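You operate a simulated robot arm through the tools that you are given. There is no shell and no other tool.

You run a simulated robot arm. Do the job below in one go: nothing can be reset, and whatever is moved stays where it is left.

Task
Link OUT 3 to B with the orange adapter and the yellow lead.
Fine: adapter in OUT 3, dial at 3, blue tester on, LINK lit; the red lead stays in A and IN, the white one in its holes.

The check looks at the end state, three seconds after you hand in, the way a careful person would. Anything else that was tipped, shoved, dropped, spilled or broken makes it a failure.

Robot
A 7-joint arm with a two-finger gripper, fixed in place. Base frame: the origin is at the foot of the arm, x ahead of it, y to its left, z up. Units: m, rad, N and s.
With the tool pointing down near the work surface it reaches from about 0.36 to 0.78 m from the base axis. Its first joint turns from -2.496 to 2.496 rad. Payload 2.45 kg.
The TCP is the grasp point between the finger pads, 0.026 m short of the fingertips. In the tool frame z runs along the fingers and y along their closing line. Largest opening 0.096 m; the body of the gripper starts 0.069 m behind the TCP.
Orientation is that of the tool frame in the base frame, as a unit quaternion [x, y, z, w]. With the fingers straight down and closing along the base's y, the tool's x points along the base's -x, its y along +y and its z along -z.

Tools
- The arm moves only by the tool arm_command. Its argument "motion" is a list of rows, each a list of 3 entries, a list of its own where there are three numbers: the shift along the tool's x, y, z in mm, then the turn, a rotation vector about the tool's x, y, z in rad, then the closure in counts, from 0 (fully open) to 255 (shut). In form: [[[x, y, z], [wx, wy, wz], grip], ...]. A call has 1 to 20 rows; each row shifts and turns the commanded pose from where the row before left it, along the tool's axes as they then stand. A row lasts 0.2 s, in which the tool goes at most 0.05 m and 0.15 rad; a call with a longer step from one row to the next is refused whole, and so is a gripper value outside its range. A pose out of reach is approached as far as the arm can. The call stops where the force on the tool passes 40 N (or 10 N more than at its start, if that is more) or the arm is blocked; 0.2 s more then pass. The fingers move at their own pace and stop on an object; they squeeze with about 44 N. The grip force told is the motor's: it shows also when the fingers shut on nothing. Time passes only in rows, and 0.2 s behind the last, so rows that do not move let the fingers close. It gives the time, the measured TCP pose, the force on the tool (base axes), the opening and the grip force at its end, in the units of the frame above (readings bear some noise), with the torque about the TCP (base axes, N m) and any sound that the robot's microphone picked up.
- Cameras (640 x 400 px; columns grow to the right, rows downward): "scene" is fixed at [0.4035, 0.5137, 1.4552]; the picture's right is [-1.00, 0.05, 0.00], its down [0.02, 0.39, -0.92] and it looks along [-0.04, -0.92, -0.39] (base axes); focal length 343 px, centre (320, 200). "wrist" rides on the gripper at [0.082, 0.003, -0.098] in the tool frame; the picture's right is [-0.04, 1.00, 0.00], its down [-0.73, -0.03, -0.68] and it looks along [-0.68, -0.03, 0.73] (tool axes); focal length 256 px, centre (320, 200). There is no depth. A picture from a camera that has moved, and an enlarged one, comes with that camera's place and axes in the base frame and with its lens. The place of the scene camera against the robot may be out by one fixed shift of up to 0.025 m in any direction.
- snapshot(camera): a new picture of that camera. No time passes.
- raise_lower(by): slides the trunk up (or, below 0, down) by that many m; the arm rides with it, the base frame stays. It gives what a move gives, with no picture.
- inspect(camera, box): a new picture of the part [left, top, right, bottom] of that camera's present view, enlarged. No time passes.
- sign_off(): hands the job in; it is judged then, once.

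Nothing tells you positions but the pictures and the camera data. Unless the task says otherwise, let go and move clear before handing in.

The tools are called after "Request:" as name(argument=value, ...) on one line, values as JSON. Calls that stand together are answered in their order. arm_command: Moves the arm, as the interface text tells. Its arguments: {"type":"object","properties":{"motion":{"type":"array","items":{"type":"array"}}},"required":["motion"]} The other tools are called the same way: raise_lower (by) slides the trunk up or down; snapshot (camera) takes a picture; inspect (camera, box) takes an enlarged picture of a part of a camera's view; sign_off () hands the job in.

At the start:

```text
time_s: 0.0
tool_pos: [0.4368, -0.2013, 1.2022]
ee_rot: [0.0, 1.0, 0.0, 0.0]
ft_force: [0.1, -0.9, 0.3]
wrist_torque: [-0.02, 0.02, 0.01]
opening: 0.0958
grip_force: 0.1
trunk travel left (down, up): [-0.575, 0.065]
```

scene: 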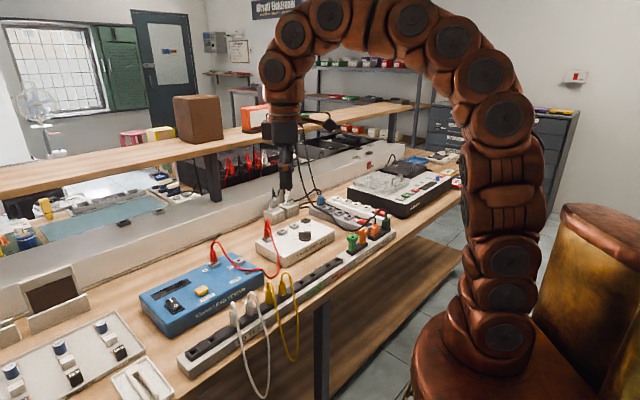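
wrist: 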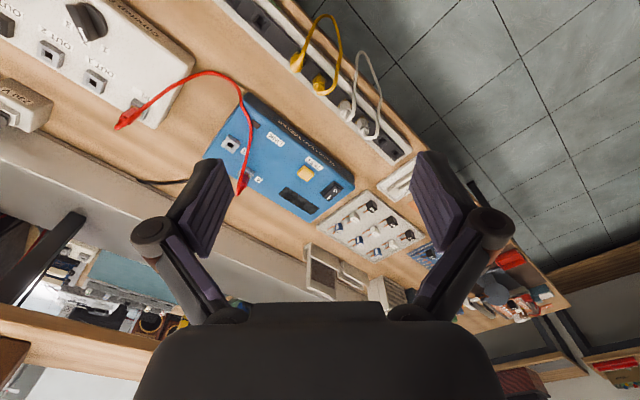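

I see a bench with a blue tester, a white selector box with a dial, a rack strip holding leads (yellow, white) and adapters (green/orange). I'll first look closer at each area before moving.

Request:
inspect(camera="scene", box=[120, 220, 320, 345])

Request:
inspect(camera="scene", box=[240, 180, 400, 280])

Request:
inspect(camera="wrist", box=[0, 0, 240, 150])

Request:
inspect(camera="wrist", box=[200, 0, 440, 150])

Request:
inspect(camera="wrist", box=[200, 90, 440, 240])

```text
3.20 times, centred on (220, 282) of scene
camera zoom: at [0.4035, 0.5137, 1.4552], right [-1.0, 0.05, 0.0], down [0.02, 0.39, -0.92], along [-0.04, -0.92, -0.39], focal length 1097 px, centre (640, -64)
```

zoom: 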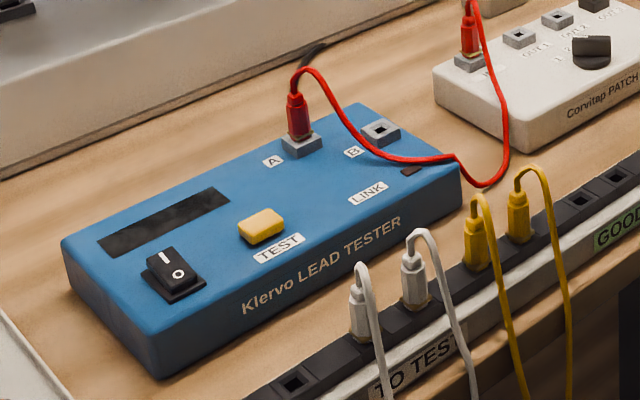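

```text
4.00 times, centred on (320, 230) of scene
camera zoom: at [0.4035, 0.5137, 1.4552], right [-1.0, 0.05, 0.0], down [0.02, 0.39, -0.92], along [-0.04, -0.92, -0.39], focal length 1371 px, centre (320, 80)
```

zoom: 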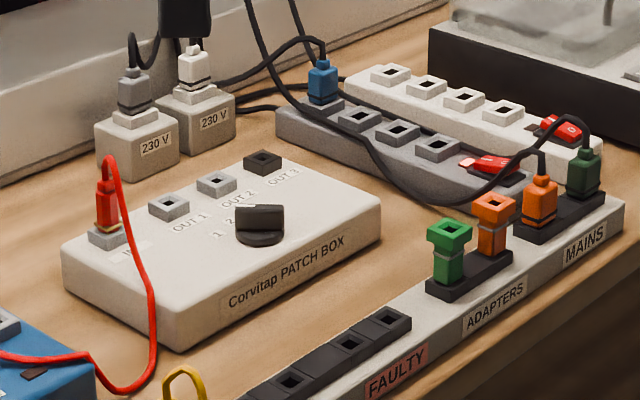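

```text
2.67 times, centred on (120, 75) of wrist
camera zoom: at [0.3548, -0.1976, 1.3004], right [0.04, 1.0, 0.0], down [0.73, -0.03, 0.68], along [0.68, -0.03, -0.73], focal length 683 px, centre (853, 533)
```

zoom: 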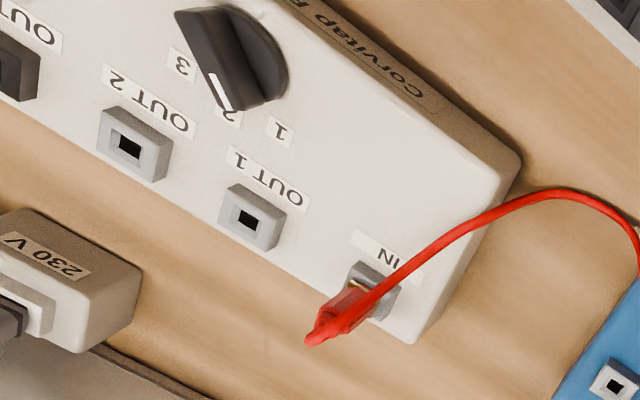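

```text
2.67 times, centred on (320, 75) of wrist
camera zoom: at [0.3548, -0.1976, 1.3004], right [0.04, 1.0, 0.0], down [0.73, -0.03, 0.68], along [0.68, -0.03, -0.73], focal length 683 px, centre (320, 533)
```

zoom: 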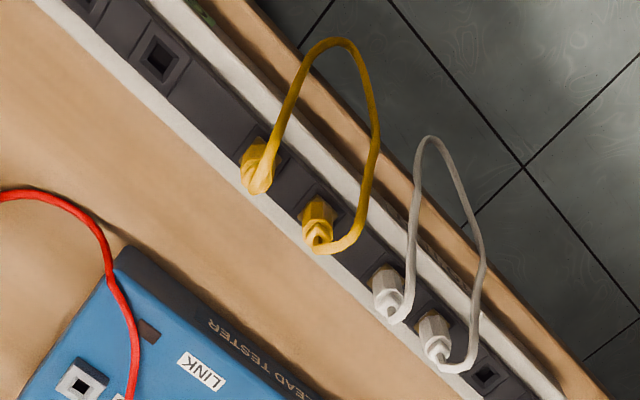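

```text
2.67 times, centred on (320, 165) of wrist
camera zoom: at [0.3548, -0.1976, 1.3004], right [0.04, 1.0, 0.0], down [0.73, -0.03, 0.68], along [0.68, -0.03, -0.73], focal length 683 px, centre (320, 293)
```

zoom: 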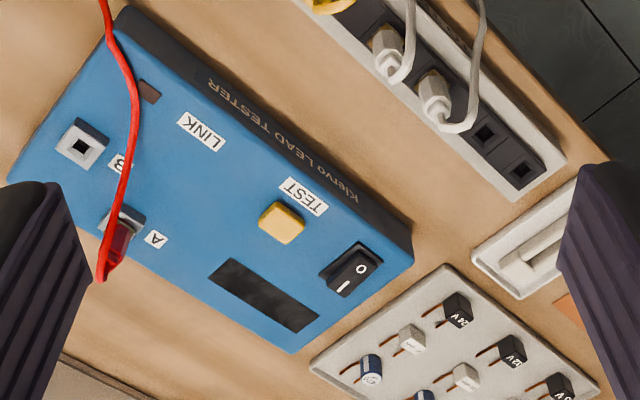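

The bench runs diagonally (about 45°) in front of the arm: the yellow lead is in the TO TEST strip, the orange adapter in the ADAPTERS strip, OUT 3 (dark socket) at about (0.41, -0.66), B at about (0.61, -0.39), all near z≈0.86. I'll lower the trunk a bit and turn the tool to line up with the bench, then look closer.

Request:
raise_lower(by=-0.1)

Request:
arm_command(motion=[[[0, 0, 0], [0, 0, 0.14], 0], [[0, 0, 0], [0, 0, 0.14], 0], [[0, 0, 0], [0, 0, 0.14], 0], [[0, 0, 0], [0, 0, 0.14], 0], [[0, 0, 0], [0, 0, 0.14], 0], [[0, 0, 0], [0, 0, 0.0854], 0], [[0, 0, 0], [0, 0, 0], 0]])

Request:
snapshot(camera="wrist")

Request:
snapshot(camera="scene")

```text
time_s: 1.3
tool_pos: [0.4367, -0.2013, 1.1029]
ee_rot: [-0.001, 1.0, 0.0, 0.0]
ft_force: [1.1, 0.3, -0.2]
wrist_torque: [-0.01, 0.01, -0.01]
opening: 0.0957
grip_force: 0.0
trunk travel left (down, up): [-0.475, 0.165]
```

```text
time_s: 2.9
tool_pos: [0.4367, -0.2012, 1.1028]
ee_rot: [0.382, 0.924, -0.001, 0.0]
ft_force: [0.3, 0.6, -0.4]
wrist_torque: [-0.01, 0.0, -0.03]
opening: 0.0961
grip_force: 0.1
trunk travel left (down, up): [-0.475, 0.165]
```

```text
taken
camera wrist: at [0.3808, -0.1408, 1.2003], right [0.74, 0.68, 0.0], down [0.5, -0.54, 0.68], along [0.46, -0.5, -0.73], focal length 256 px, centre (320, 200)
```

wrist: 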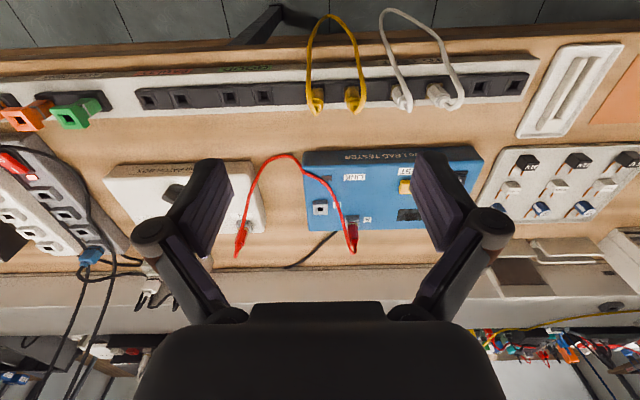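

```text
taken
```

scene: 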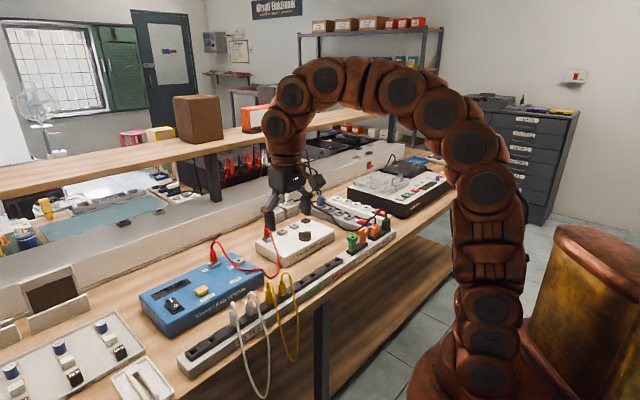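

The tool now lines up with the bench; the rack, patch box and tester are all in the wrist view. I'll enlarge parts of this view to get positions.

Request:
inspect(camera="wrist", box=[0, 60, 160, 160])

Request:
inspect(camera="wrist", box=[120, 50, 280, 150])

Request:
inspect(camera="wrist", box=[280, 40, 440, 140])

Request:
inspect(camera="wrist", box=[280, 140, 500, 277])

Request:
inspect(camera="wrist", box=[90, 150, 280, 270])

Request:
inspect(camera="scene", box=[340, 200, 420, 250])

```text
4.00 times, centred on (80, 110) of wrist
camera zoom: at [0.3808, -0.1408, 1.2003], right [0.74, 0.68, 0.0], down [0.5, -0.54, 0.68], along [0.46, -0.5, -0.73], focal length 1024 px, centre (1280, 560)
```

zoom: 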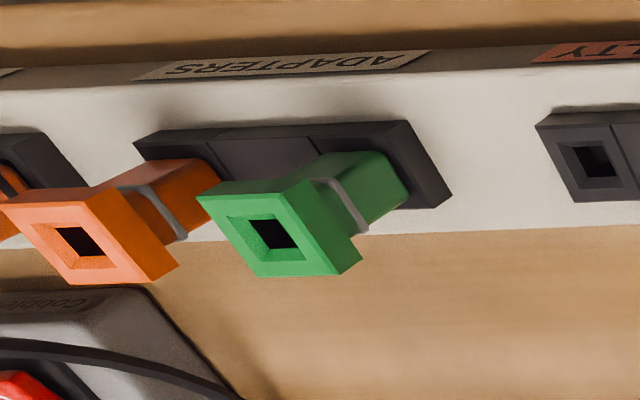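

```text
4.00 times, centred on (200, 100) of wrist
camera zoom: at [0.3808, -0.1408, 1.2003], right [0.74, 0.68, 0.0], down [0.5, -0.54, 0.68], along [0.46, -0.5, -0.73], focal length 1024 px, centre (800, 600)
```

zoom: 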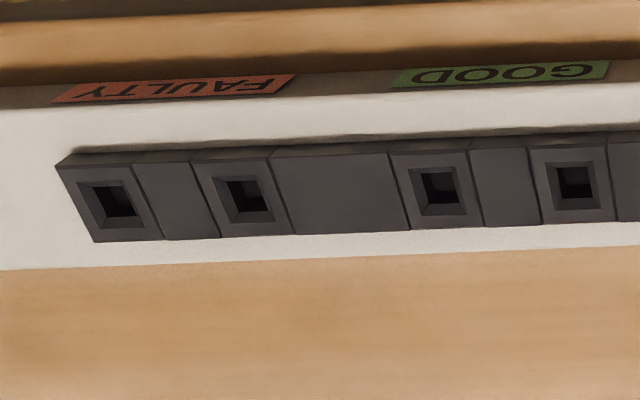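

```text
4.00 times, centred on (360, 90) of wrist
camera zoom: at [0.3808, -0.1408, 1.2003], right [0.74, 0.68, 0.0], down [0.5, -0.54, 0.68], along [0.46, -0.5, -0.73], focal length 1024 px, centre (160, 640)
```

zoom: 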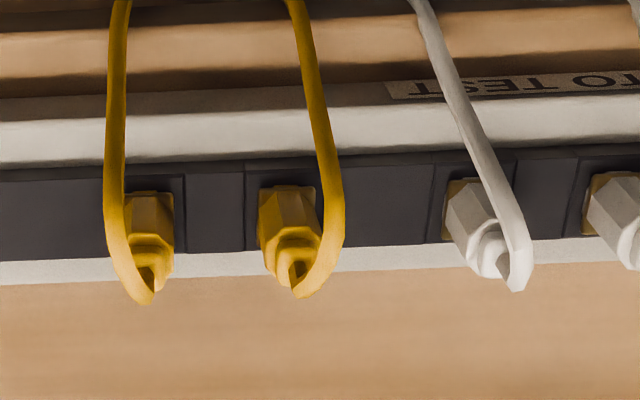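

```text
2.91 times, centred on (390, 208) of wrist
camera zoom: at [0.3808, -0.1408, 1.2003], right [0.74, 0.68, 0.0], down [0.5, -0.54, 0.68], along [0.46, -0.5, -0.73], focal length 745 px, centre (116, 175)
```

zoom: 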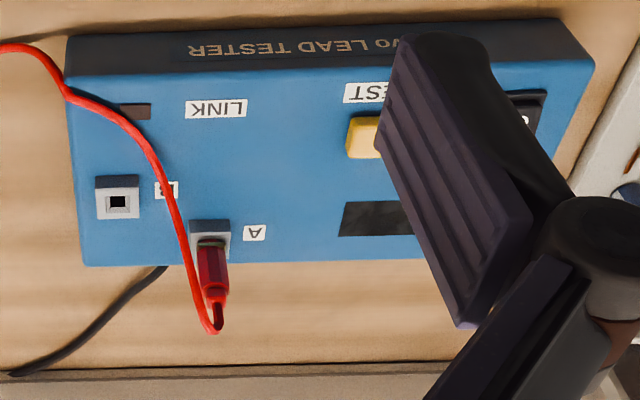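

```text
3.33 times, centred on (185, 210) of wrist
camera zoom: at [0.3808, -0.1408, 1.2003], right [0.74, 0.68, 0.0], down [0.5, -0.54, 0.68], along [0.46, -0.5, -0.73], focal length 853 px, centre (770, 167)
```

zoom: 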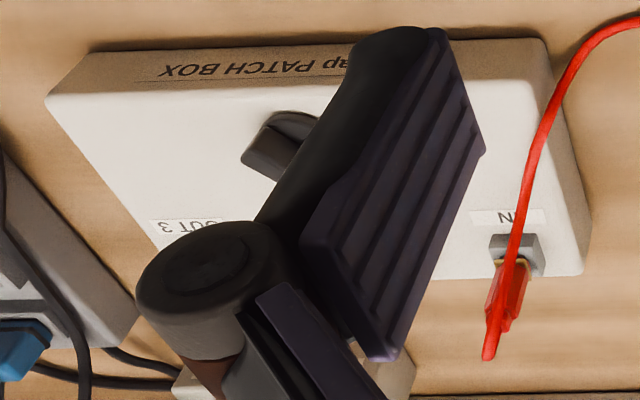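

```text
8.00 times, centred on (380, 225) of scene
camera zoom: at [0.4035, 0.5137, 1.4552], right [-1.0, 0.05, 0.0], down [0.02, 0.39, -0.92], along [-0.04, -0.92, -0.39], focal length 2742 px, centre (-160, 0)
```

zoom: 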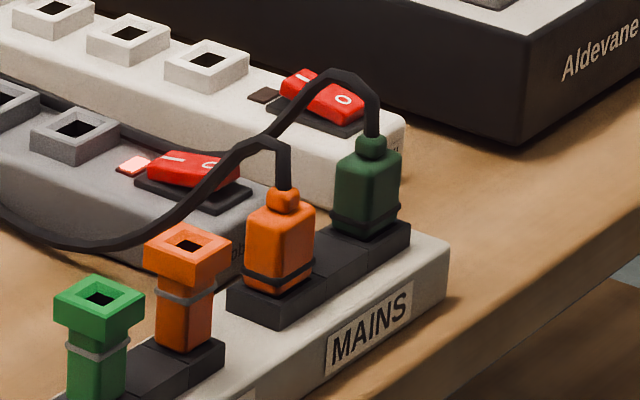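

The rack holes come out at z≈0.862 on a line at exactly 45°, with the yellow plugs near (0.459, -0.240) and (0.491, -0.208), B near (0.606, -0.382), and the orange adapter near (0.211, -0.488). I'll move over the adapter area at a safe height and look closer there.

Request:
arm_command(motion=[[[0, -30, 0], [0, 0, 0], 0], [[0, -30, 0], [0, 0, 0], 0], [[-5, -30, 0], [0, 0, 0], 0], [[-5, -30, 0], [0, 0, 0], 0], [[-5, -30, 5], [0, 0, 0], 0], [[-5, -30, 10], [0, 0, 0], 0], [[-5, -30, 10], [0, 0, 0], 0], [[-5, -30, 10], [0, 0, 0], 0], [[-5, -30, 10], [0, 0, 0], 0], [[-5, -30, 10], [0, 0, 0], 0], [[-4, -30, 10], [0, 0, 0], 0], [[-4, -30, 10], [0, 0, 0], 0], [[0, 0, 5], [0, 0, 0], 0], [[0, 0, 0], [0, 0, 0], 0]])

Request:
snapshot(camera="wrist")

Request:
snapshot(camera="scene")

```text
time_s: 5.9
tool_pos: [0.2159, -0.49, 1.0228]
ee_rot: [0.382, 0.924, 0.0, 0.0]
ft_force: [0.1, 0.4, -0.3]
wrist_torque: [-0.01, -0.01, 0.02]
opening: 0.096
grip_force: 0.0
trunk travel left (down, up): [-0.475, 0.165]
```

```text
taken
camera wrist: at [0.1597, -0.4294, 1.1197], right [0.73, 0.68, 0.0], down [0.5, -0.54, 0.68], along [0.46, -0.5, -0.73], focal length 256 px, centre (320, 200)
```

wrist: 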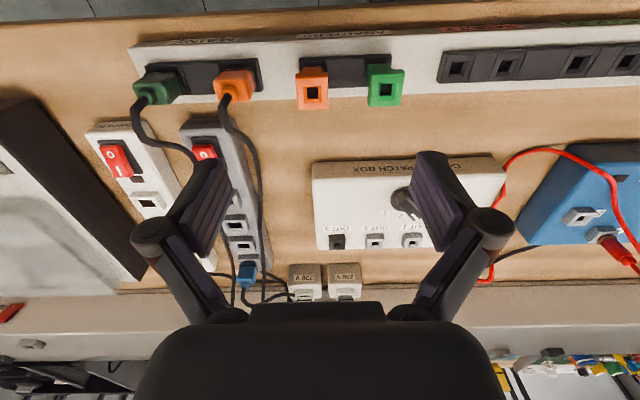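

```text
taken
```

scene: 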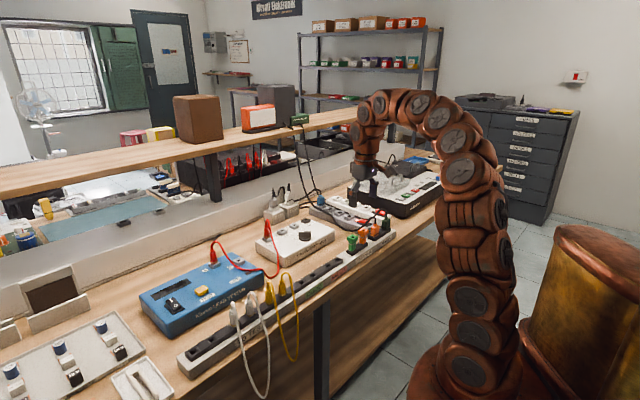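

The wrist view now shows the adapters, mains plugs, patch box and dial. I'll enlarge these to refine positions and check the dial setting.

Request:
inspect(camera="wrist", box=[200, 40, 440, 190])

Request:
inspect(camera="wrist", box=[300, 150, 520, 287])

Request:
inspect(camera="wrist", box=[290, 45, 410, 120])

Request:
inspect(camera="scene", box=[255, 205, 345, 261])

```text
2.67 times, centred on (320, 115) of wrist
camera zoom: at [0.1597, -0.4294, 1.1197], right [0.73, 0.68, 0.0], down [0.5, -0.54, 0.68], along [0.46, -0.5, -0.73], focal length 683 px, centre (320, 427)
```

zoom: 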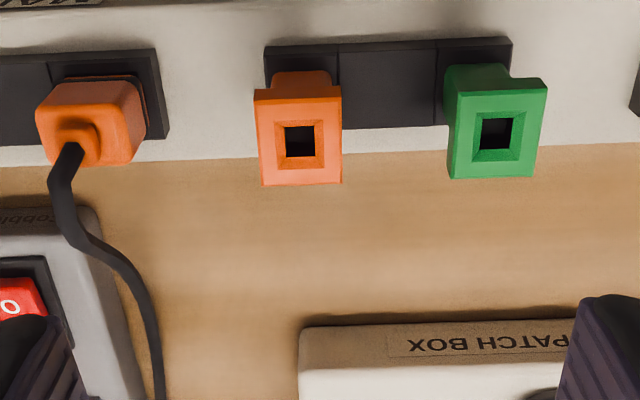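

```text
2.91 times, centred on (410, 218) of wrist
camera zoom: at [0.1597, -0.4294, 1.1197], right [0.73, 0.68, 0.0], down [0.5, -0.54, 0.68], along [0.46, -0.5, -0.73], focal length 745 px, centre (58, 146)
```

zoom: 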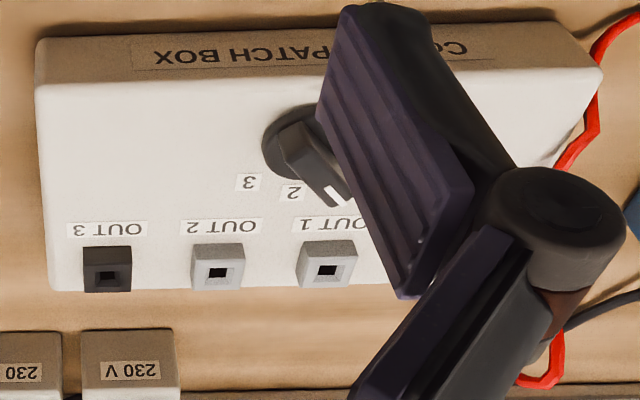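

```text
5.33 times, centred on (350, 82) of wrist
camera zoom: at [0.1597, -0.4294, 1.1197], right [0.73, 0.68, 0.0], down [0.5, -0.54, 0.68], along [0.46, -0.5, -0.73], focal length 1365 px, centre (160, 827)
```

zoom: 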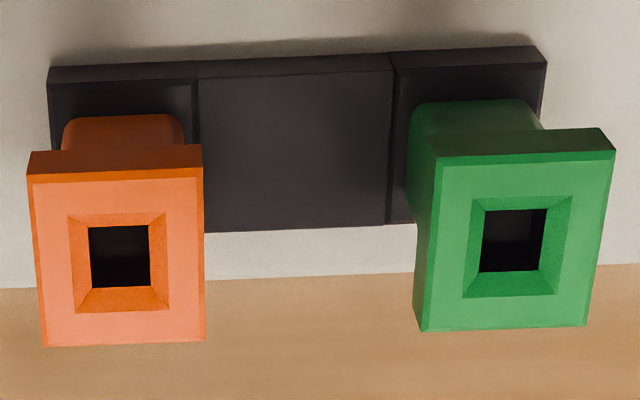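

```text
7.11 times, centred on (300, 233) of scene
camera zoom: at [0.4035, 0.5137, 1.4552], right [-1.0, 0.05, 0.0], down [0.02, 0.39, -0.92], along [-0.04, -0.92, -0.39], focal length 2438 px, centre (462, -35)
```

zoom: 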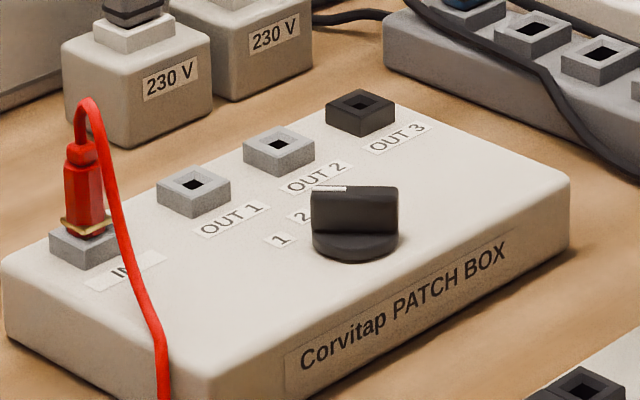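

The orange adapter's top is at about z 0.905 with a 26 mm flange, between the orange mains plug and the green adapter. I'll narrow the fingers, descend to a closer hover and check alignment.

Request:
arm_command(motion=[[[3.6, -6, 0], [0, 0, 0], 133], [[0, 0, 15], [0, 0, 0], 133], [[0, 0, 15], [0, 0, 0], 133], [[0, 0, 15], [0, 0, 0], 133], [[0, 0, 15], [0, 0, 0], 133], [[0, 0, 0], [0, 0, 0], 133], [[0, 0, 0], [0, 0, 0], 133]])

Request:
snapshot(camera="wrist")

Request:
inspect(camera="scene", box=[330, 170, 426, 230])

```text
time_s: 7.5
tool_pos: [0.2095, -0.4911, 0.9627]
ee_rot: [0.383, 0.924, 0.0, 0.0]
ft_force: [-0.5, -0.1, -0.7]
wrist_torque: [-0.02, -0.01, 0.02]
opening: 0.0458
grip_force: 0.0
trunk travel left (down, up): [-0.475, 0.165]
```

```text
taken
camera wrist: at [0.1535, -0.4312, 1.0594], right [0.73, 0.68, 0.0], down [0.5, -0.54, 0.68], along [0.46, -0.5, -0.73], focal length 256 px, centre (320, 200)
```

wrist: 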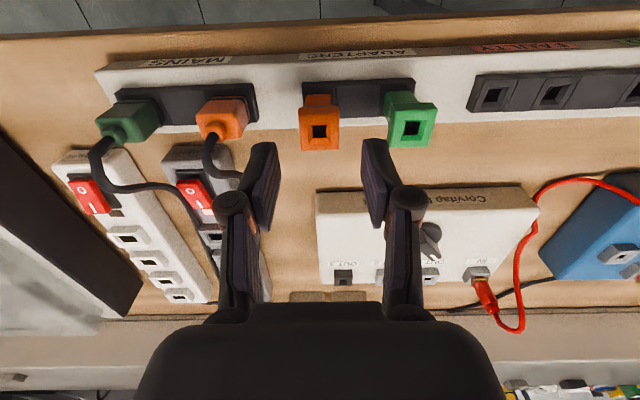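

```text
6.67 times, centred on (378, 200) of scene
camera zoom: at [0.4035, 0.5137, 1.4552], right [-1.0, 0.05, 0.0], down [0.02, 0.39, -0.92], along [-0.04, -0.92, -0.39], focal length 2285 px, centre (-67, 200)
```

zoom: 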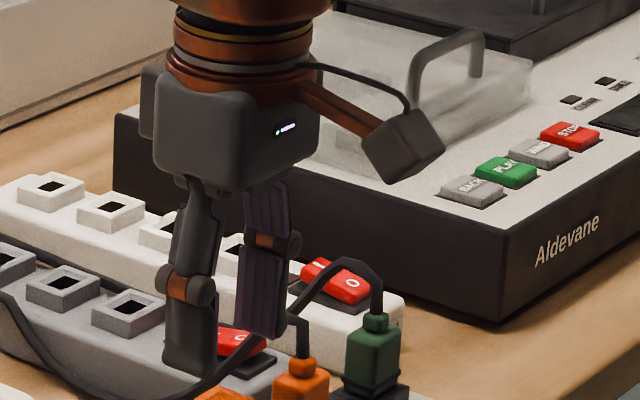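

Fingers are centred on the orange adapter within about a millimetre (TCP vs. target). I'll descend straight down to flange height and close.

Request:
arm_command(motion=[[[0, -1, 12], [0, 0, 0], 133], [[0, 0, 12], [0, 0, 0], 133], [[0, 0, 12], [0, 0, 0], 133], [[0, 0, 12], [0, 0, 0], 133], [[0, 0, 9], [0, 0, 0], 133], [[0, 0, 6], [0, 0, 0], 133], [[0, 0, 0], [0, 0, 0], 133]])

Request:
snapshot(camera="wrist")

Request:
inspect(camera="scene", box=[330, 190, 426, 250])

```text
time_s: 9.1
tool_pos: [0.2089, -0.4926, 0.8996]
ee_rot: [0.382, 0.924, 0.0, 0.0]
ft_force: [-0.2, 0.4, -0.2]
wrist_torque: [0.0, -0.03, -0.05]
opening: 0.0459
grip_force: 0.0
trunk travel left (down, up): [-0.475, 0.165]
```

```text
taken
camera wrist: at [0.153, -0.4319, 0.9965], right [0.73, 0.68, 0.0], down [0.5, -0.54, 0.68], along [0.46, -0.5, -0.73], focal length 256 px, centre (320, 200)
```

wrist: 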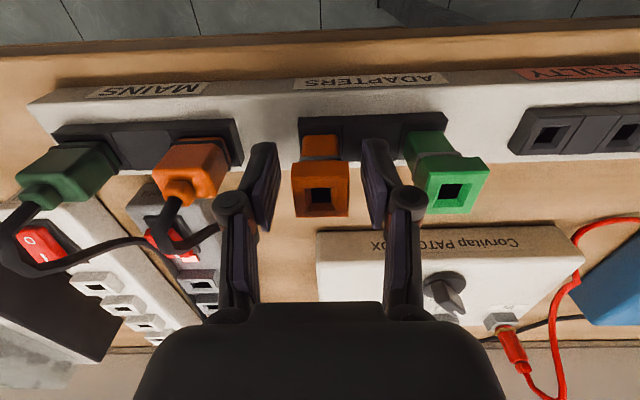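

```text
6.67 times, centred on (378, 220) of scene
camera zoom: at [0.4035, 0.5137, 1.4552], right [-1.0, 0.05, 0.0], down [0.02, 0.39, -0.92], along [-0.04, -0.92, -0.39], focal length 2285 px, centre (-67, 67)
```

zoom: 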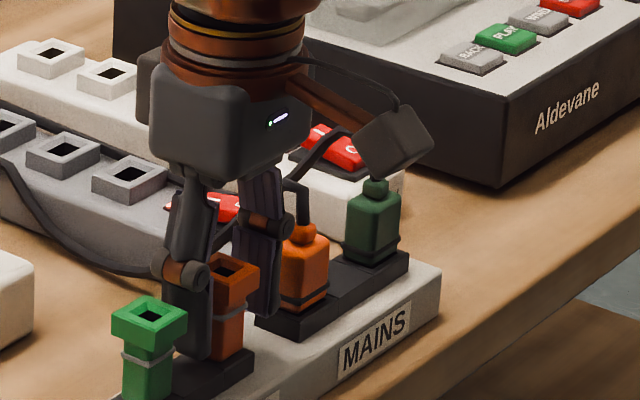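

The adapter sits centred between the fingers. I'll close on its flange.

Request:
arm_command(motion=[[[-1.5, 0, 1], [0, 0, 0], 133], [[0, 0, 0], [0, 0, 0], 180], [[0, 0, 0], [0, 0, 0], 255], [[0, 0, 0], [0, 0, 0], 255], [[0, 0, 0], [0, 0, 0], 255]])

Request:
snapshot(camera="wrist")

```text
time_s: 10.3
tool_pos: [0.2093, -0.4935, 0.8987]
ee_rot: [0.383, 0.924, 0.0, 0.0]
ft_force: [-0.2, 0.1, -0.1]
wrist_torque: [-0.01, 0.03, -0.03]
opening: 0.0233
grip_force: 43.3
trunk travel left (down, up): [-0.475, 0.165]
```

```text
taken
camera wrist: at [0.1539, -0.4331, 0.9957], right [0.73, 0.68, 0.0], down [0.5, -0.54, 0.68], along [0.46, -0.5, -0.73], focal length 256 px, centre (320, 200)
```

wrist: 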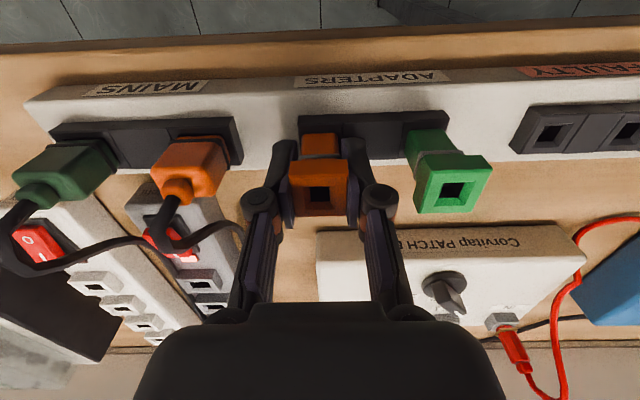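

Gripped at 23.3 mm with full grip force. I'll pull it straight up out of the rack slowly.

Request:
arm_command(motion=[[[0, 0, -3], [0, 0, 0], 255], [[0, 0, -3], [0, 0, 0], 255], [[0, 0, -4], [0, 0, 0], 255], [[0, 0, -5], [0, 0, 0], 255], [[0, 0, -5], [0, 0, 0], 255], [[0, 0, -5], [0, 0, 0], 255], [[0, 0, -5], [0, 0, 0], 255], [[0, 0, -10], [0, 0, 0], 255], [[0, 0, -10], [0, 0, 0], 255], [[0, 0, -10], [0, 0, 0], 255]])

Request:
snapshot(camera="wrist")

Request:
inspect(camera="scene", box=[330, 180, 426, 240])

```text
time_s: 12.5
tool_pos: [0.211, -0.4941, 0.9589]
ee_rot: [0.383, 0.924, 0.001, -0.001]
ft_force: [0.7, 0.9, -1.4]
wrist_torque: [0.0, 0.0, -0.02]
opening: 0.0234
grip_force: 44.0
trunk travel left (down, up): [-0.475, 0.165]
```

```text
taken
camera wrist: at [0.155, -0.4333, 1.0561], right [0.73, 0.68, 0.0], down [0.5, -0.54, 0.68], along [0.46, -0.5, -0.73], focal length 256 px, centre (320, 200)
```

wrist: 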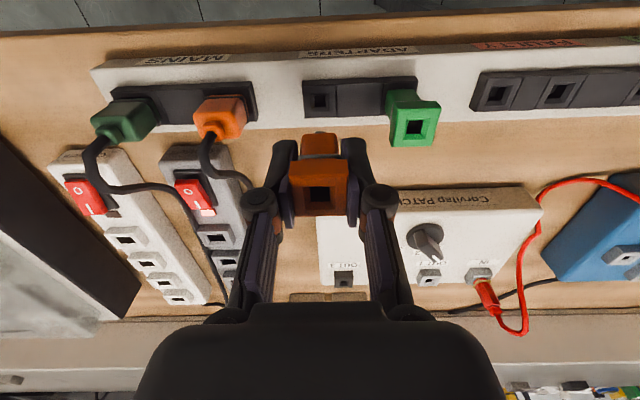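

```text
6.67 times, centred on (378, 210) of scene
camera zoom: at [0.4035, 0.5137, 1.4552], right [-1.0, 0.05, 0.0], down [0.02, 0.39, -0.92], along [-0.04, -0.92, -0.39], focal length 2285 px, centre (-67, 133)
```

zoom: 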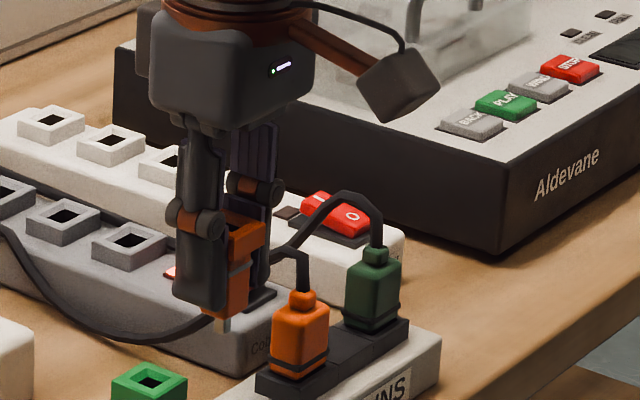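

The adapter is out and held well. I'll look at OUT 3 from here to fix its position before carrying the adapter over.

Request:
inspect(camera="wrist", box=[310, 180, 470, 310])

Request:
inspect(camera="wrist", box=[260, 110, 380, 230])

```text
3.08 times, centred on (390, 245) of wrist
camera zoom: at [0.155, -0.4333, 1.0561], right [0.73, 0.68, 0.0], down [0.5, -0.54, 0.68], along [0.46, -0.5, -0.73], focal length 788 px, centre (105, 62)
```

zoom: 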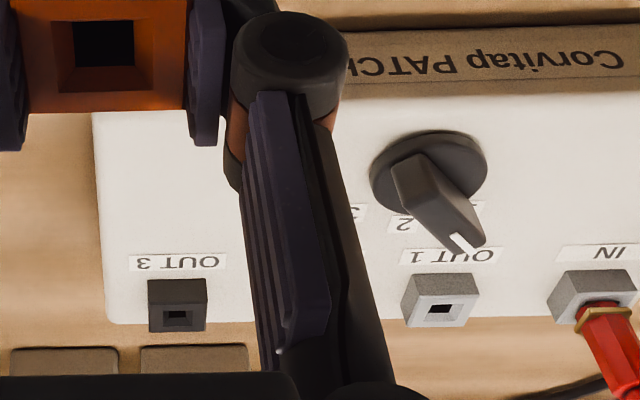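

```text
3.33 times, centred on (320, 170) of wrist
camera zoom: at [0.155, -0.4333, 1.0561], right [0.73, 0.68, 0.0], down [0.5, -0.54, 0.68], along [0.46, -0.5, -0.73], focal length 853 px, centre (320, 300)
```

zoom: 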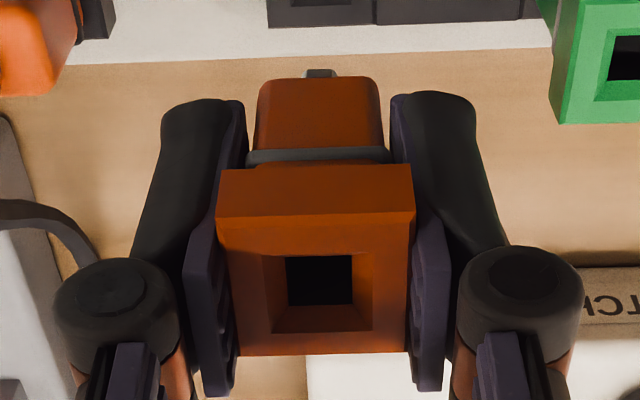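

The dial pointer currently points toward 1; OUT 3 is the dark socket ahead. I'll carry the adapter up and toward the patch box, stopping offset to one side so the camera can see OUT 3 closely.

Request:
arm_command(motion=[[[0, 0, -10], [0, 0, 0], 255], [[0, 10, -10], [0, 0, 0], 255], [[-15, 10, 0], [0, 0, 0], 255], [[-20, 10, 0], [0, 0, 0], 255], [[-20, 10, 0], [0, 0, 0], 255], [[-20, 10, 0], [0, 0, 0], 255], [[-20, 10, 0], [0, 0, 0], 255], [[-20, 10, 0], [0, 0, 0], 255], [[-20, 10, 0], [0, 0, 0], 255], [[-20, 10, 0], [0, 0, 0], 255], [[0, 0, 0], [0, 0, 0], 255]])

Request:
snapshot(camera="wrist")

Request:
snapshot(camera="scene")

```text
time_s: 14.9
tool_pos: [0.3825, -0.5381, 0.9805]
ee_rot: [0.382, 0.924, 0.001, 0.001]
ft_force: [0.3, 0.9, -0.6]
wrist_torque: [-0.01, 0.01, -0.02]
opening: 0.0234
grip_force: 44.2
trunk travel left (down, up): [-0.475, 0.165]
```

```text
taken
camera wrist: at [0.326, -0.4785, 1.0772], right [0.73, 0.68, 0.0], down [0.5, -0.54, 0.68], along [0.46, -0.5, -0.73], focal length 256 px, centre (320, 200)
```

wrist: 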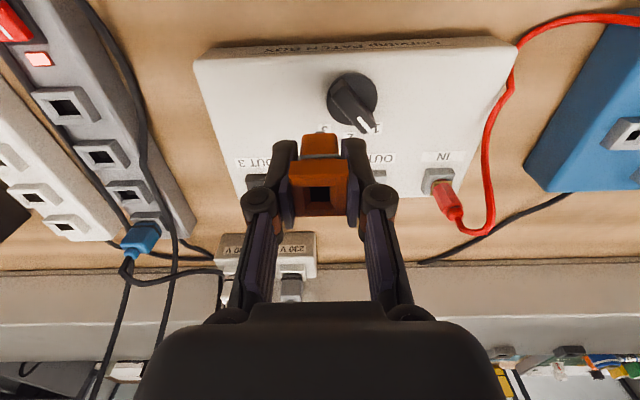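

```text
taken
```

scene: 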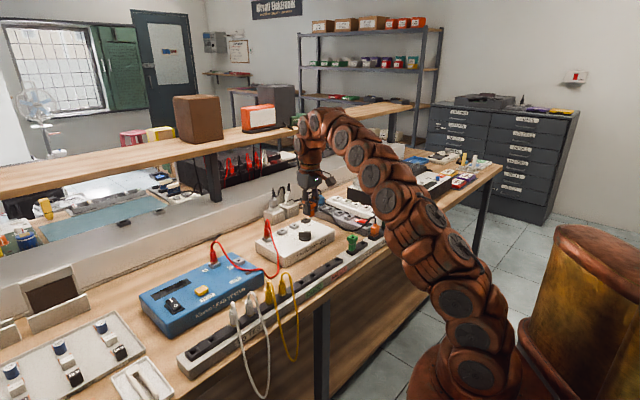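

OUT 3 is half hidden by the left finger. I'll sidestep 35 mm and look again, also checking the dial.

Request:
arm_command(motion=[[[0, 18, 0], [0, 0, 0], 255], [[0, 17, 0], [0, 0, 0], 255], [[0, 0, 0], [0, 0, 0], 255]])

Request:
snapshot(camera="wrist")

Request:
inspect(camera="wrist", box=[150, 120, 310, 220])

Request:
inspect(camera="wrist", box=[240, 50, 400, 150])

Request:
inspect(camera="scene", box=[230, 170, 390, 270])

```text
time_s: 15.7
tool_pos: [0.4087, -0.5146, 0.9787]
ee_rot: [0.383, 0.924, 0.0, 0.0]
ft_force: [0.1, -0.4, 0.0]
wrist_torque: [-0.04, 0.02, -0.01]
opening: 0.0234
grip_force: 44.6
trunk travel left (down, up): [-0.475, 0.165]
```

```text
taken
camera wrist: at [0.3517, -0.4539, 1.0766], right [0.73, 0.68, 0.0], down [0.5, -0.54, 0.68], along [0.46, -0.5, -0.73], focal length 256 px, centre (320, 200)
```

wrist: 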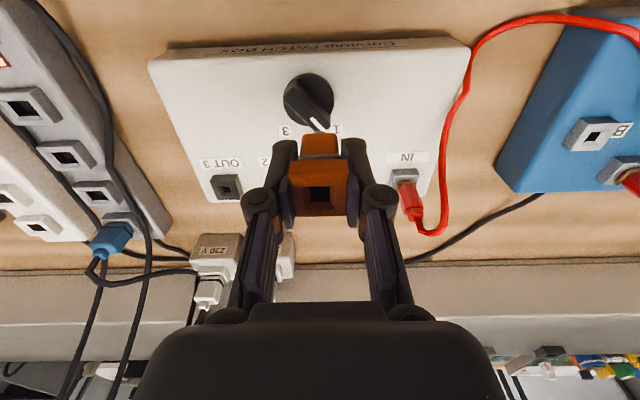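

```text
4.00 times, centred on (230, 170) of wrist
camera zoom: at [0.3517, -0.4539, 1.0766], right [0.73, 0.68, 0.0], down [0.5, -0.54, 0.68], along [0.46, -0.5, -0.73], focal length 1024 px, centre (680, 320)
```

zoom: 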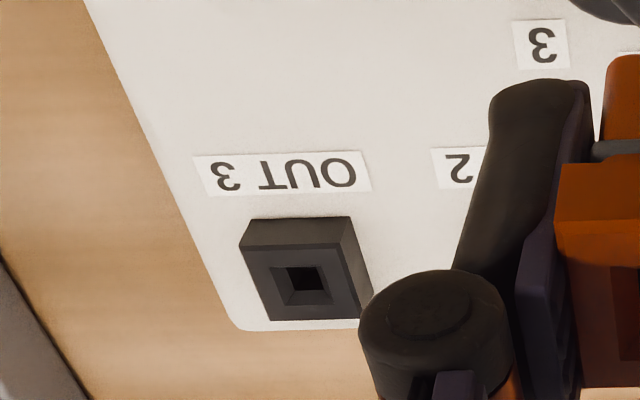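

```text
4.00 times, centred on (320, 100) of wrist
camera zoom: at [0.3517, -0.4539, 1.0766], right [0.73, 0.68, 0.0], down [0.5, -0.54, 0.68], along [0.46, -0.5, -0.73], focal length 1024 px, centre (320, 600)
```

zoom: 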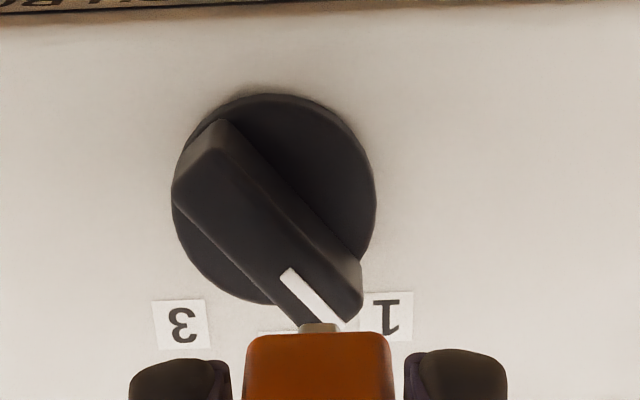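

```text
4.00 times, centred on (310, 220) of scene
camera zoom: at [0.4035, 0.5137, 1.4552], right [-1.0, 0.05, 0.0], down [0.02, 0.39, -0.92], along [-0.04, -0.92, -0.39], focal length 1371 px, centre (360, 120)
```

zoom: 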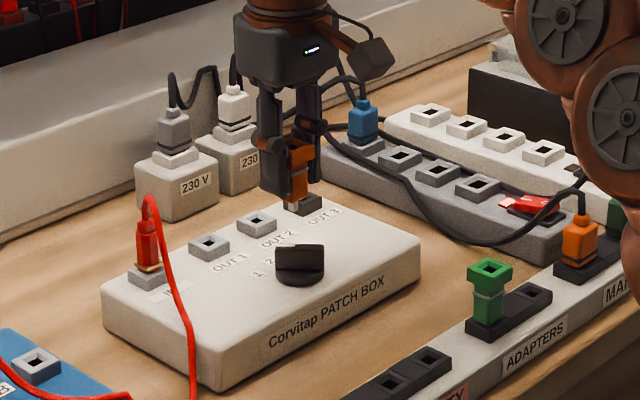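

OUT 3 triangulates to roughly p=-0.176, q=0.741 (bench axes), z≈0.875, and the dial is at 1. I'll move closer to OUT 3, still offset sideways, for a finer fix.

Request:
arm_command(motion=[[[-18, -11, 0], [0, 0, 0], 255], [[-18, -11, 0], [0, 0, 0], 255], [[-18, -11, 0], [0, 0, 0], 255], [[-17, -11, -2], [0, 0, 0], 255], [[-17, -11, 10], [0, 0, 0], 255], [[0, 0, 12], [0, 0, 0], 255], [[0, 0, 0], [0, 0, 0], 255]])

Request:
snapshot(camera="wrist")

Request:
inspect(camera="wrist", box=[190, 70, 350, 170])

Request:
inspect(camera="scene", box=[260, 170, 360, 232])

```text
time_s: 17.3
tool_pos: [0.4203, -0.5723, 0.9565]
ee_rot: [0.383, 0.924, 0.0, 0.0]
ft_force: [0.8, -0.9, -0.2]
wrist_torque: [0.0, -0.03, 0.02]
opening: 0.0233
grip_force: 44.7
out of reach, approached as far as the arm can: row 3, 4, 5
trunk travel left (down, up): [-0.475, 0.165]
```

```text
taken
camera wrist: at [0.3646, -0.5105, 1.0533], right [0.73, 0.68, 0.0], down [0.5, -0.54, 0.68], along [0.46, -0.5, -0.73], focal length 256 px, centre (320, 200)
```

wrist: 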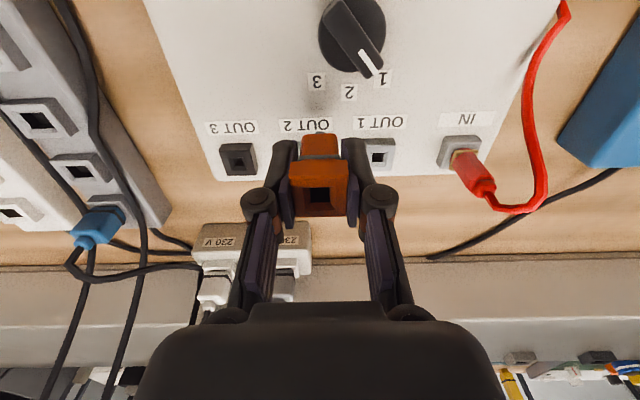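

```text
4.00 times, centred on (270, 120) of wrist
camera zoom: at [0.3646, -0.5105, 1.0533], right [0.73, 0.68, 0.0], down [0.5, -0.54, 0.68], along [0.46, -0.5, -0.73], focal length 1024 px, centre (520, 520)
```

zoom: 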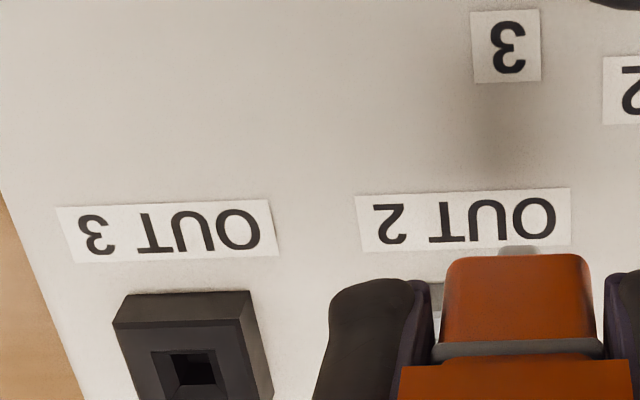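

```text
6.40 times, centred on (310, 201) of scene
camera zoom: at [0.4035, 0.5137, 1.4552], right [-1.0, 0.05, 0.0], down [0.02, 0.39, -0.92], along [-0.04, -0.92, -0.39], focal length 2194 px, centre (384, 194)
```

zoom: 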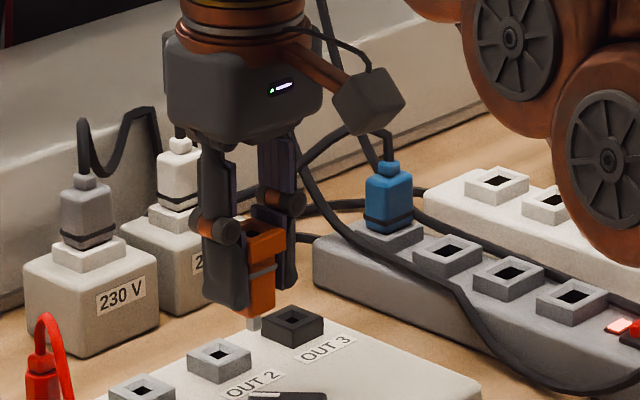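

At this trunk height the arm ran out of reach at r≈0.71 m; OUT 3 is at about (0.398, -0.648), r≈0.76. The wrist is well above the shoulder, so raising the trunk should extend the reach — I'll raise it and then come back down with the arm.

Request:
raise_lower(by=0.1)

Request:
arm_command(motion=[[[0, 0, 15], [0, 0, 0], 255], [[0, 0, 20], [0, 0, 0], 255], [[0, 0, 20], [0, 0, 0], 255], [[0, 0, 15], [0, 0, 0], 255], [[0, 0, 0], [0, 0, 0], 255]])

Request:
arm_command(motion=[[[-10, -6, 0], [0, 0, 0], 255], [[-10, -6, 0], [0, 0, 0], 255], [[-10, -6, 0], [0, 0, 0], 255], [[0, 0, 0], [0, 0, 0], 255]])

Request:
snapshot(camera="scene")

Request:
snapshot(camera="wrist")

```text
time_s: 18.7
tool_pos: [0.4222, -0.5714, 1.056]
ee_rot: [0.383, 0.924, 0.0, 0.0]
ft_force: [-0.1, 0.2, -0.2]
wrist_torque: [0.02, 0.01, -0.02]
opening: 0.0234
grip_force: 43.9
trunk travel left (down, up): [-0.575, 0.065]
```

```text
time_s: 19.9
tool_pos: [0.4197, -0.5708, 0.9878]
ee_rot: [0.382, 0.924, 0.0, 0.001]
ft_force: [0.3, -0.3, 0.2]
wrist_torque: [0.04, 0.03, 0.0]
opening: 0.0233
grip_force: 44.0
trunk travel left (down, up): [-0.575, 0.065]
```

```text
time_s: 20.9
tool_pos: [0.43, -0.6045, 0.9881]
ee_rot: [0.382, 0.924, 0.0, 0.0]
ft_force: [-0.4, 0.8, -0.4]
wrist_torque: [0.03, 0.01, 0.0]
opening: 0.0234
grip_force: 43.9
trunk travel left (down, up): [-0.575, 0.065]
```

```text
taken
```

scene: 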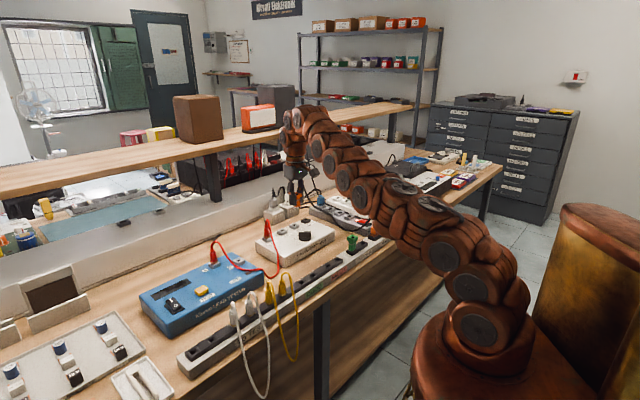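

```text
taken
camera wrist: at [0.373, -0.5432, 1.0839], right [0.73, 0.68, 0.0], down [0.5, -0.54, 0.68], along [0.46, -0.5, -0.73], focal length 256 px, centre (320, 200)
```

wrist: 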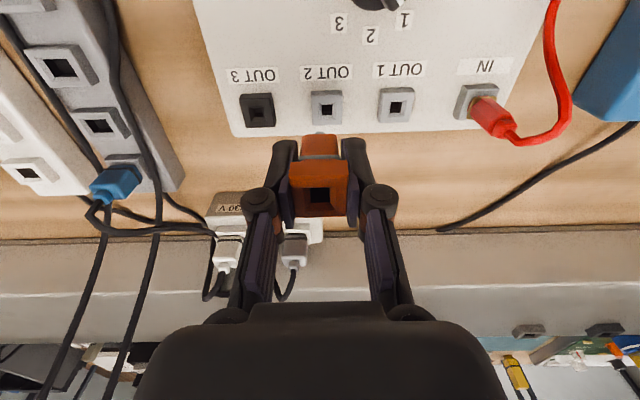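

With the trunk raised the reach is fine now; OUT 3 is seen clearly just left of the held adapter. I'll enlarge to refine its position.

Request:
inspect(camera="wrist", box=[210, 60, 370, 160])

Request:
inspect(camera="scene", box=[250, 160, 350, 222])

```text
4.00 times, centred on (290, 110) of wrist
camera zoom: at [0.373, -0.5432, 1.0839], right [0.73, 0.68, 0.0], down [0.5, -0.54, 0.68], along [0.46, -0.5, -0.73], focal length 1024 px, centre (440, 560)
```

zoom: 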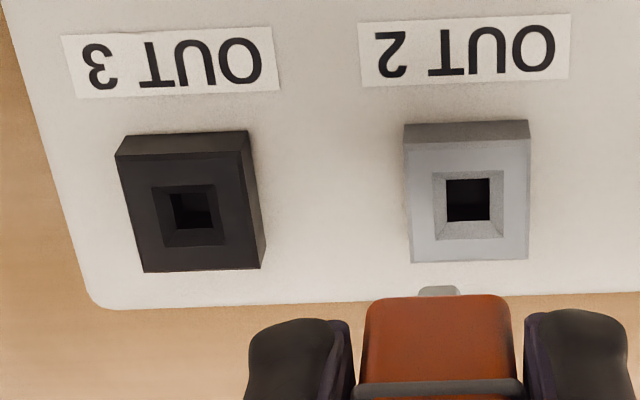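

```text
6.40 times, centred on (300, 191) of scene
camera zoom: at [0.4035, 0.5137, 1.4552], right [-1.0, 0.05, 0.0], down [0.02, 0.39, -0.92], along [-0.04, -0.92, -0.39], focal length 2194 px, centre (448, 258)
```

zoom: 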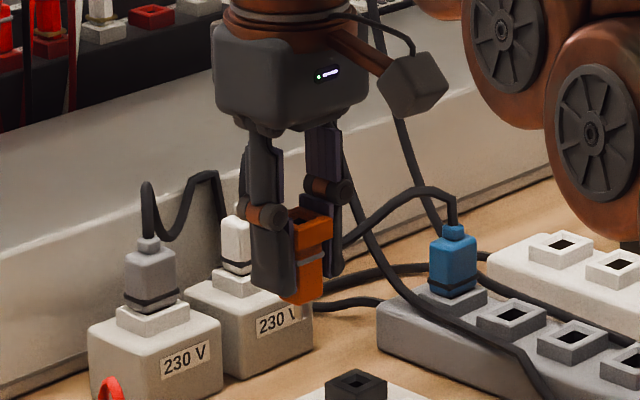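

OUT 3 refined: p≈-0.1765, q≈0.740 (x≈0.398, y≈-0.648), rim z≈0.877; its funnel gives about ±2.5 mm of tolerance. I'll move over it and come down to just above, then check from both cameras.

Request:
arm_command(motion=[[[-4, -13, 0], [0, 0, 0], 255], [[-3, -13, 0], [0, 0, 0], 255], [[-3.3, -13, 0], [0, 0, 0], 255], [[0, -14, 0], [0, 0, 0], 255], [[0, 0, 0], [0, 0, 0], 255], [[0, 0, 10], [0, 0, 0], 255], [[0, 0, 10], [0, 0, 0], 255], [[0, 0, 8], [0, 0, 0], 255], [[0, 0, 0], [0, 0, 0], 255]])

Request:
snapshot(camera="wrist")

Request:
inspect(camera="wrist", box=[240, 80, 400, 180])

Request:
inspect(camera="scene", box=[270, 170, 350, 220])

```text
time_s: 22.9
tool_pos: [0.4005, -0.6305, 0.9527]
ee_rot: [0.382, 0.924, 0.0, -0.001]
ft_force: [-1.0, -0.9, -0.8]
wrist_torque: [-0.01, 0.0, -0.01]
opening: 0.0233
grip_force: 43.9
out of reach, approached as far as the arm can: row 2, 3, 4
trunk travel left (down, up): [-0.575, 0.065]
```

```text
taken
camera wrist: at [0.3443, -0.5694, 1.0492], right [0.73, 0.68, 0.0], down [0.5, -0.54, 0.68], along [0.46, -0.5, -0.73], focal length 256 px, centre (320, 200)
```

wrist: 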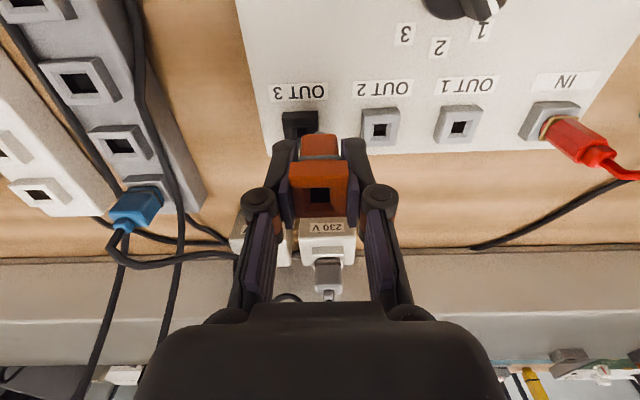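

```text
4.00 times, centred on (320, 130) of wrist
camera zoom: at [0.3443, -0.5694, 1.0492], right [0.73, 0.68, 0.0], down [0.5, -0.54, 0.68], along [0.46, -0.5, -0.73], focal length 1024 px, centre (320, 480)
```

zoom: 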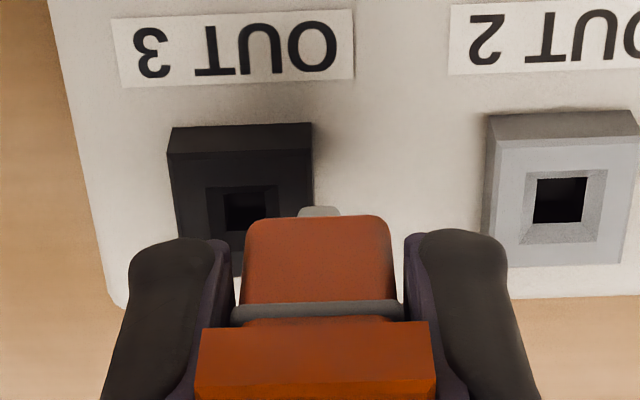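

```text
8.00 times, centred on (310, 195) of scene
camera zoom: at [0.4035, 0.5137, 1.4552], right [-1.0, 0.05, 0.0], down [0.02, 0.39, -0.92], along [-0.04, -0.92, -0.39], focal length 2742 px, centre (400, 240)
```

zoom: 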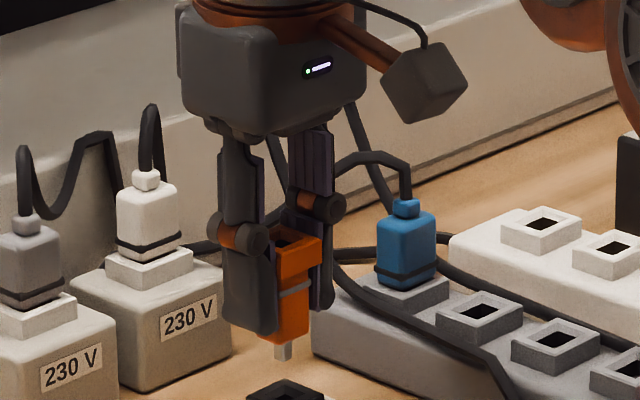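

The reach model says raising the trunk another 6 cm will give ~0.77 m at this height, enough for OUT 3. I'll raise, come down by the same amount, then shift the last ~18 mm.

Request:
raise_lower(by=0.06)

Request:
arm_command(motion=[[[0, 0, 15], [0, 0, 0], 255], [[0, 0, 20], [0, 0, 0], 255], [[0, 0, 20], [0, 0, 0], 255], [[0, 0, 0], [0, 0, 0], 255], [[-6, -7, 0], [0, 0, 0], 255], [[-6, -7, 0], [0, 0, 0], 255], [[0, 0, 0], [0, 0, 0], 255]])

Request:
snapshot(camera="wrist")

Request:
inspect(camera="scene", box=[270, 170, 350, 220])

```text
time_s: 23.9
tool_pos: [0.4006, -0.6301, 1.0117]
ee_rot: [0.382, 0.924, 0.0, 0.0]
ft_force: [0.5, -0.1, -1.3]
wrist_torque: [0.02, -0.01, 0.0]
opening: 0.0235
grip_force: 44.0
trunk travel left (down, up): [-0.635, 0.005]
```

```text
time_s: 25.5
tool_pos: [0.398, -0.6482, 0.9573]
ee_rot: [0.382, 0.924, 0.001, 0.0]
ft_force: [0.3, -0.1, -0.7]
wrist_torque: [0.05, 0.02, 0.03]
opening: 0.0234
grip_force: 44.3
trunk travel left (down, up): [-0.635, 0.005]
```

```text
taken
camera wrist: at [0.3431, -0.5874, 1.0539], right [0.73, 0.68, 0.0], down [0.5, -0.54, 0.68], along [0.46, -0.5, -0.73], focal length 256 px, centre (320, 200)
```

wrist: 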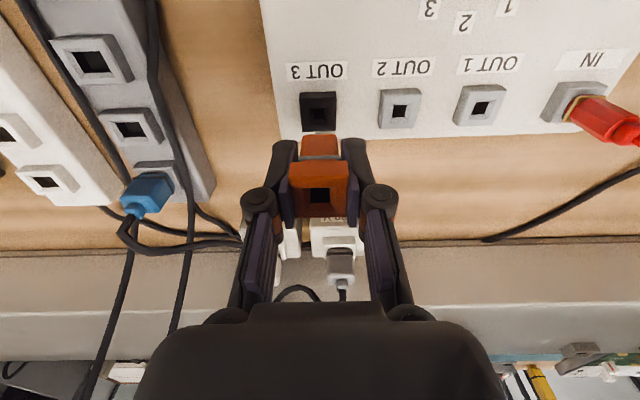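

```text
8.00 times, centred on (310, 195) of scene
camera zoom: at [0.4035, 0.5137, 1.4552], right [-1.0, 0.05, 0.0], down [0.02, 0.39, -0.92], along [-0.04, -0.92, -0.39], focal length 2742 px, centre (400, 240)
```

zoom: 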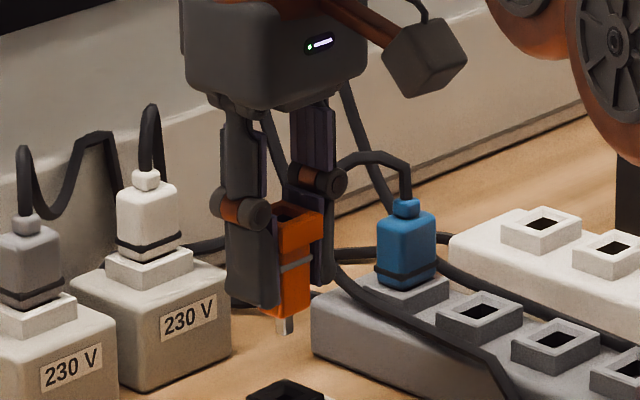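

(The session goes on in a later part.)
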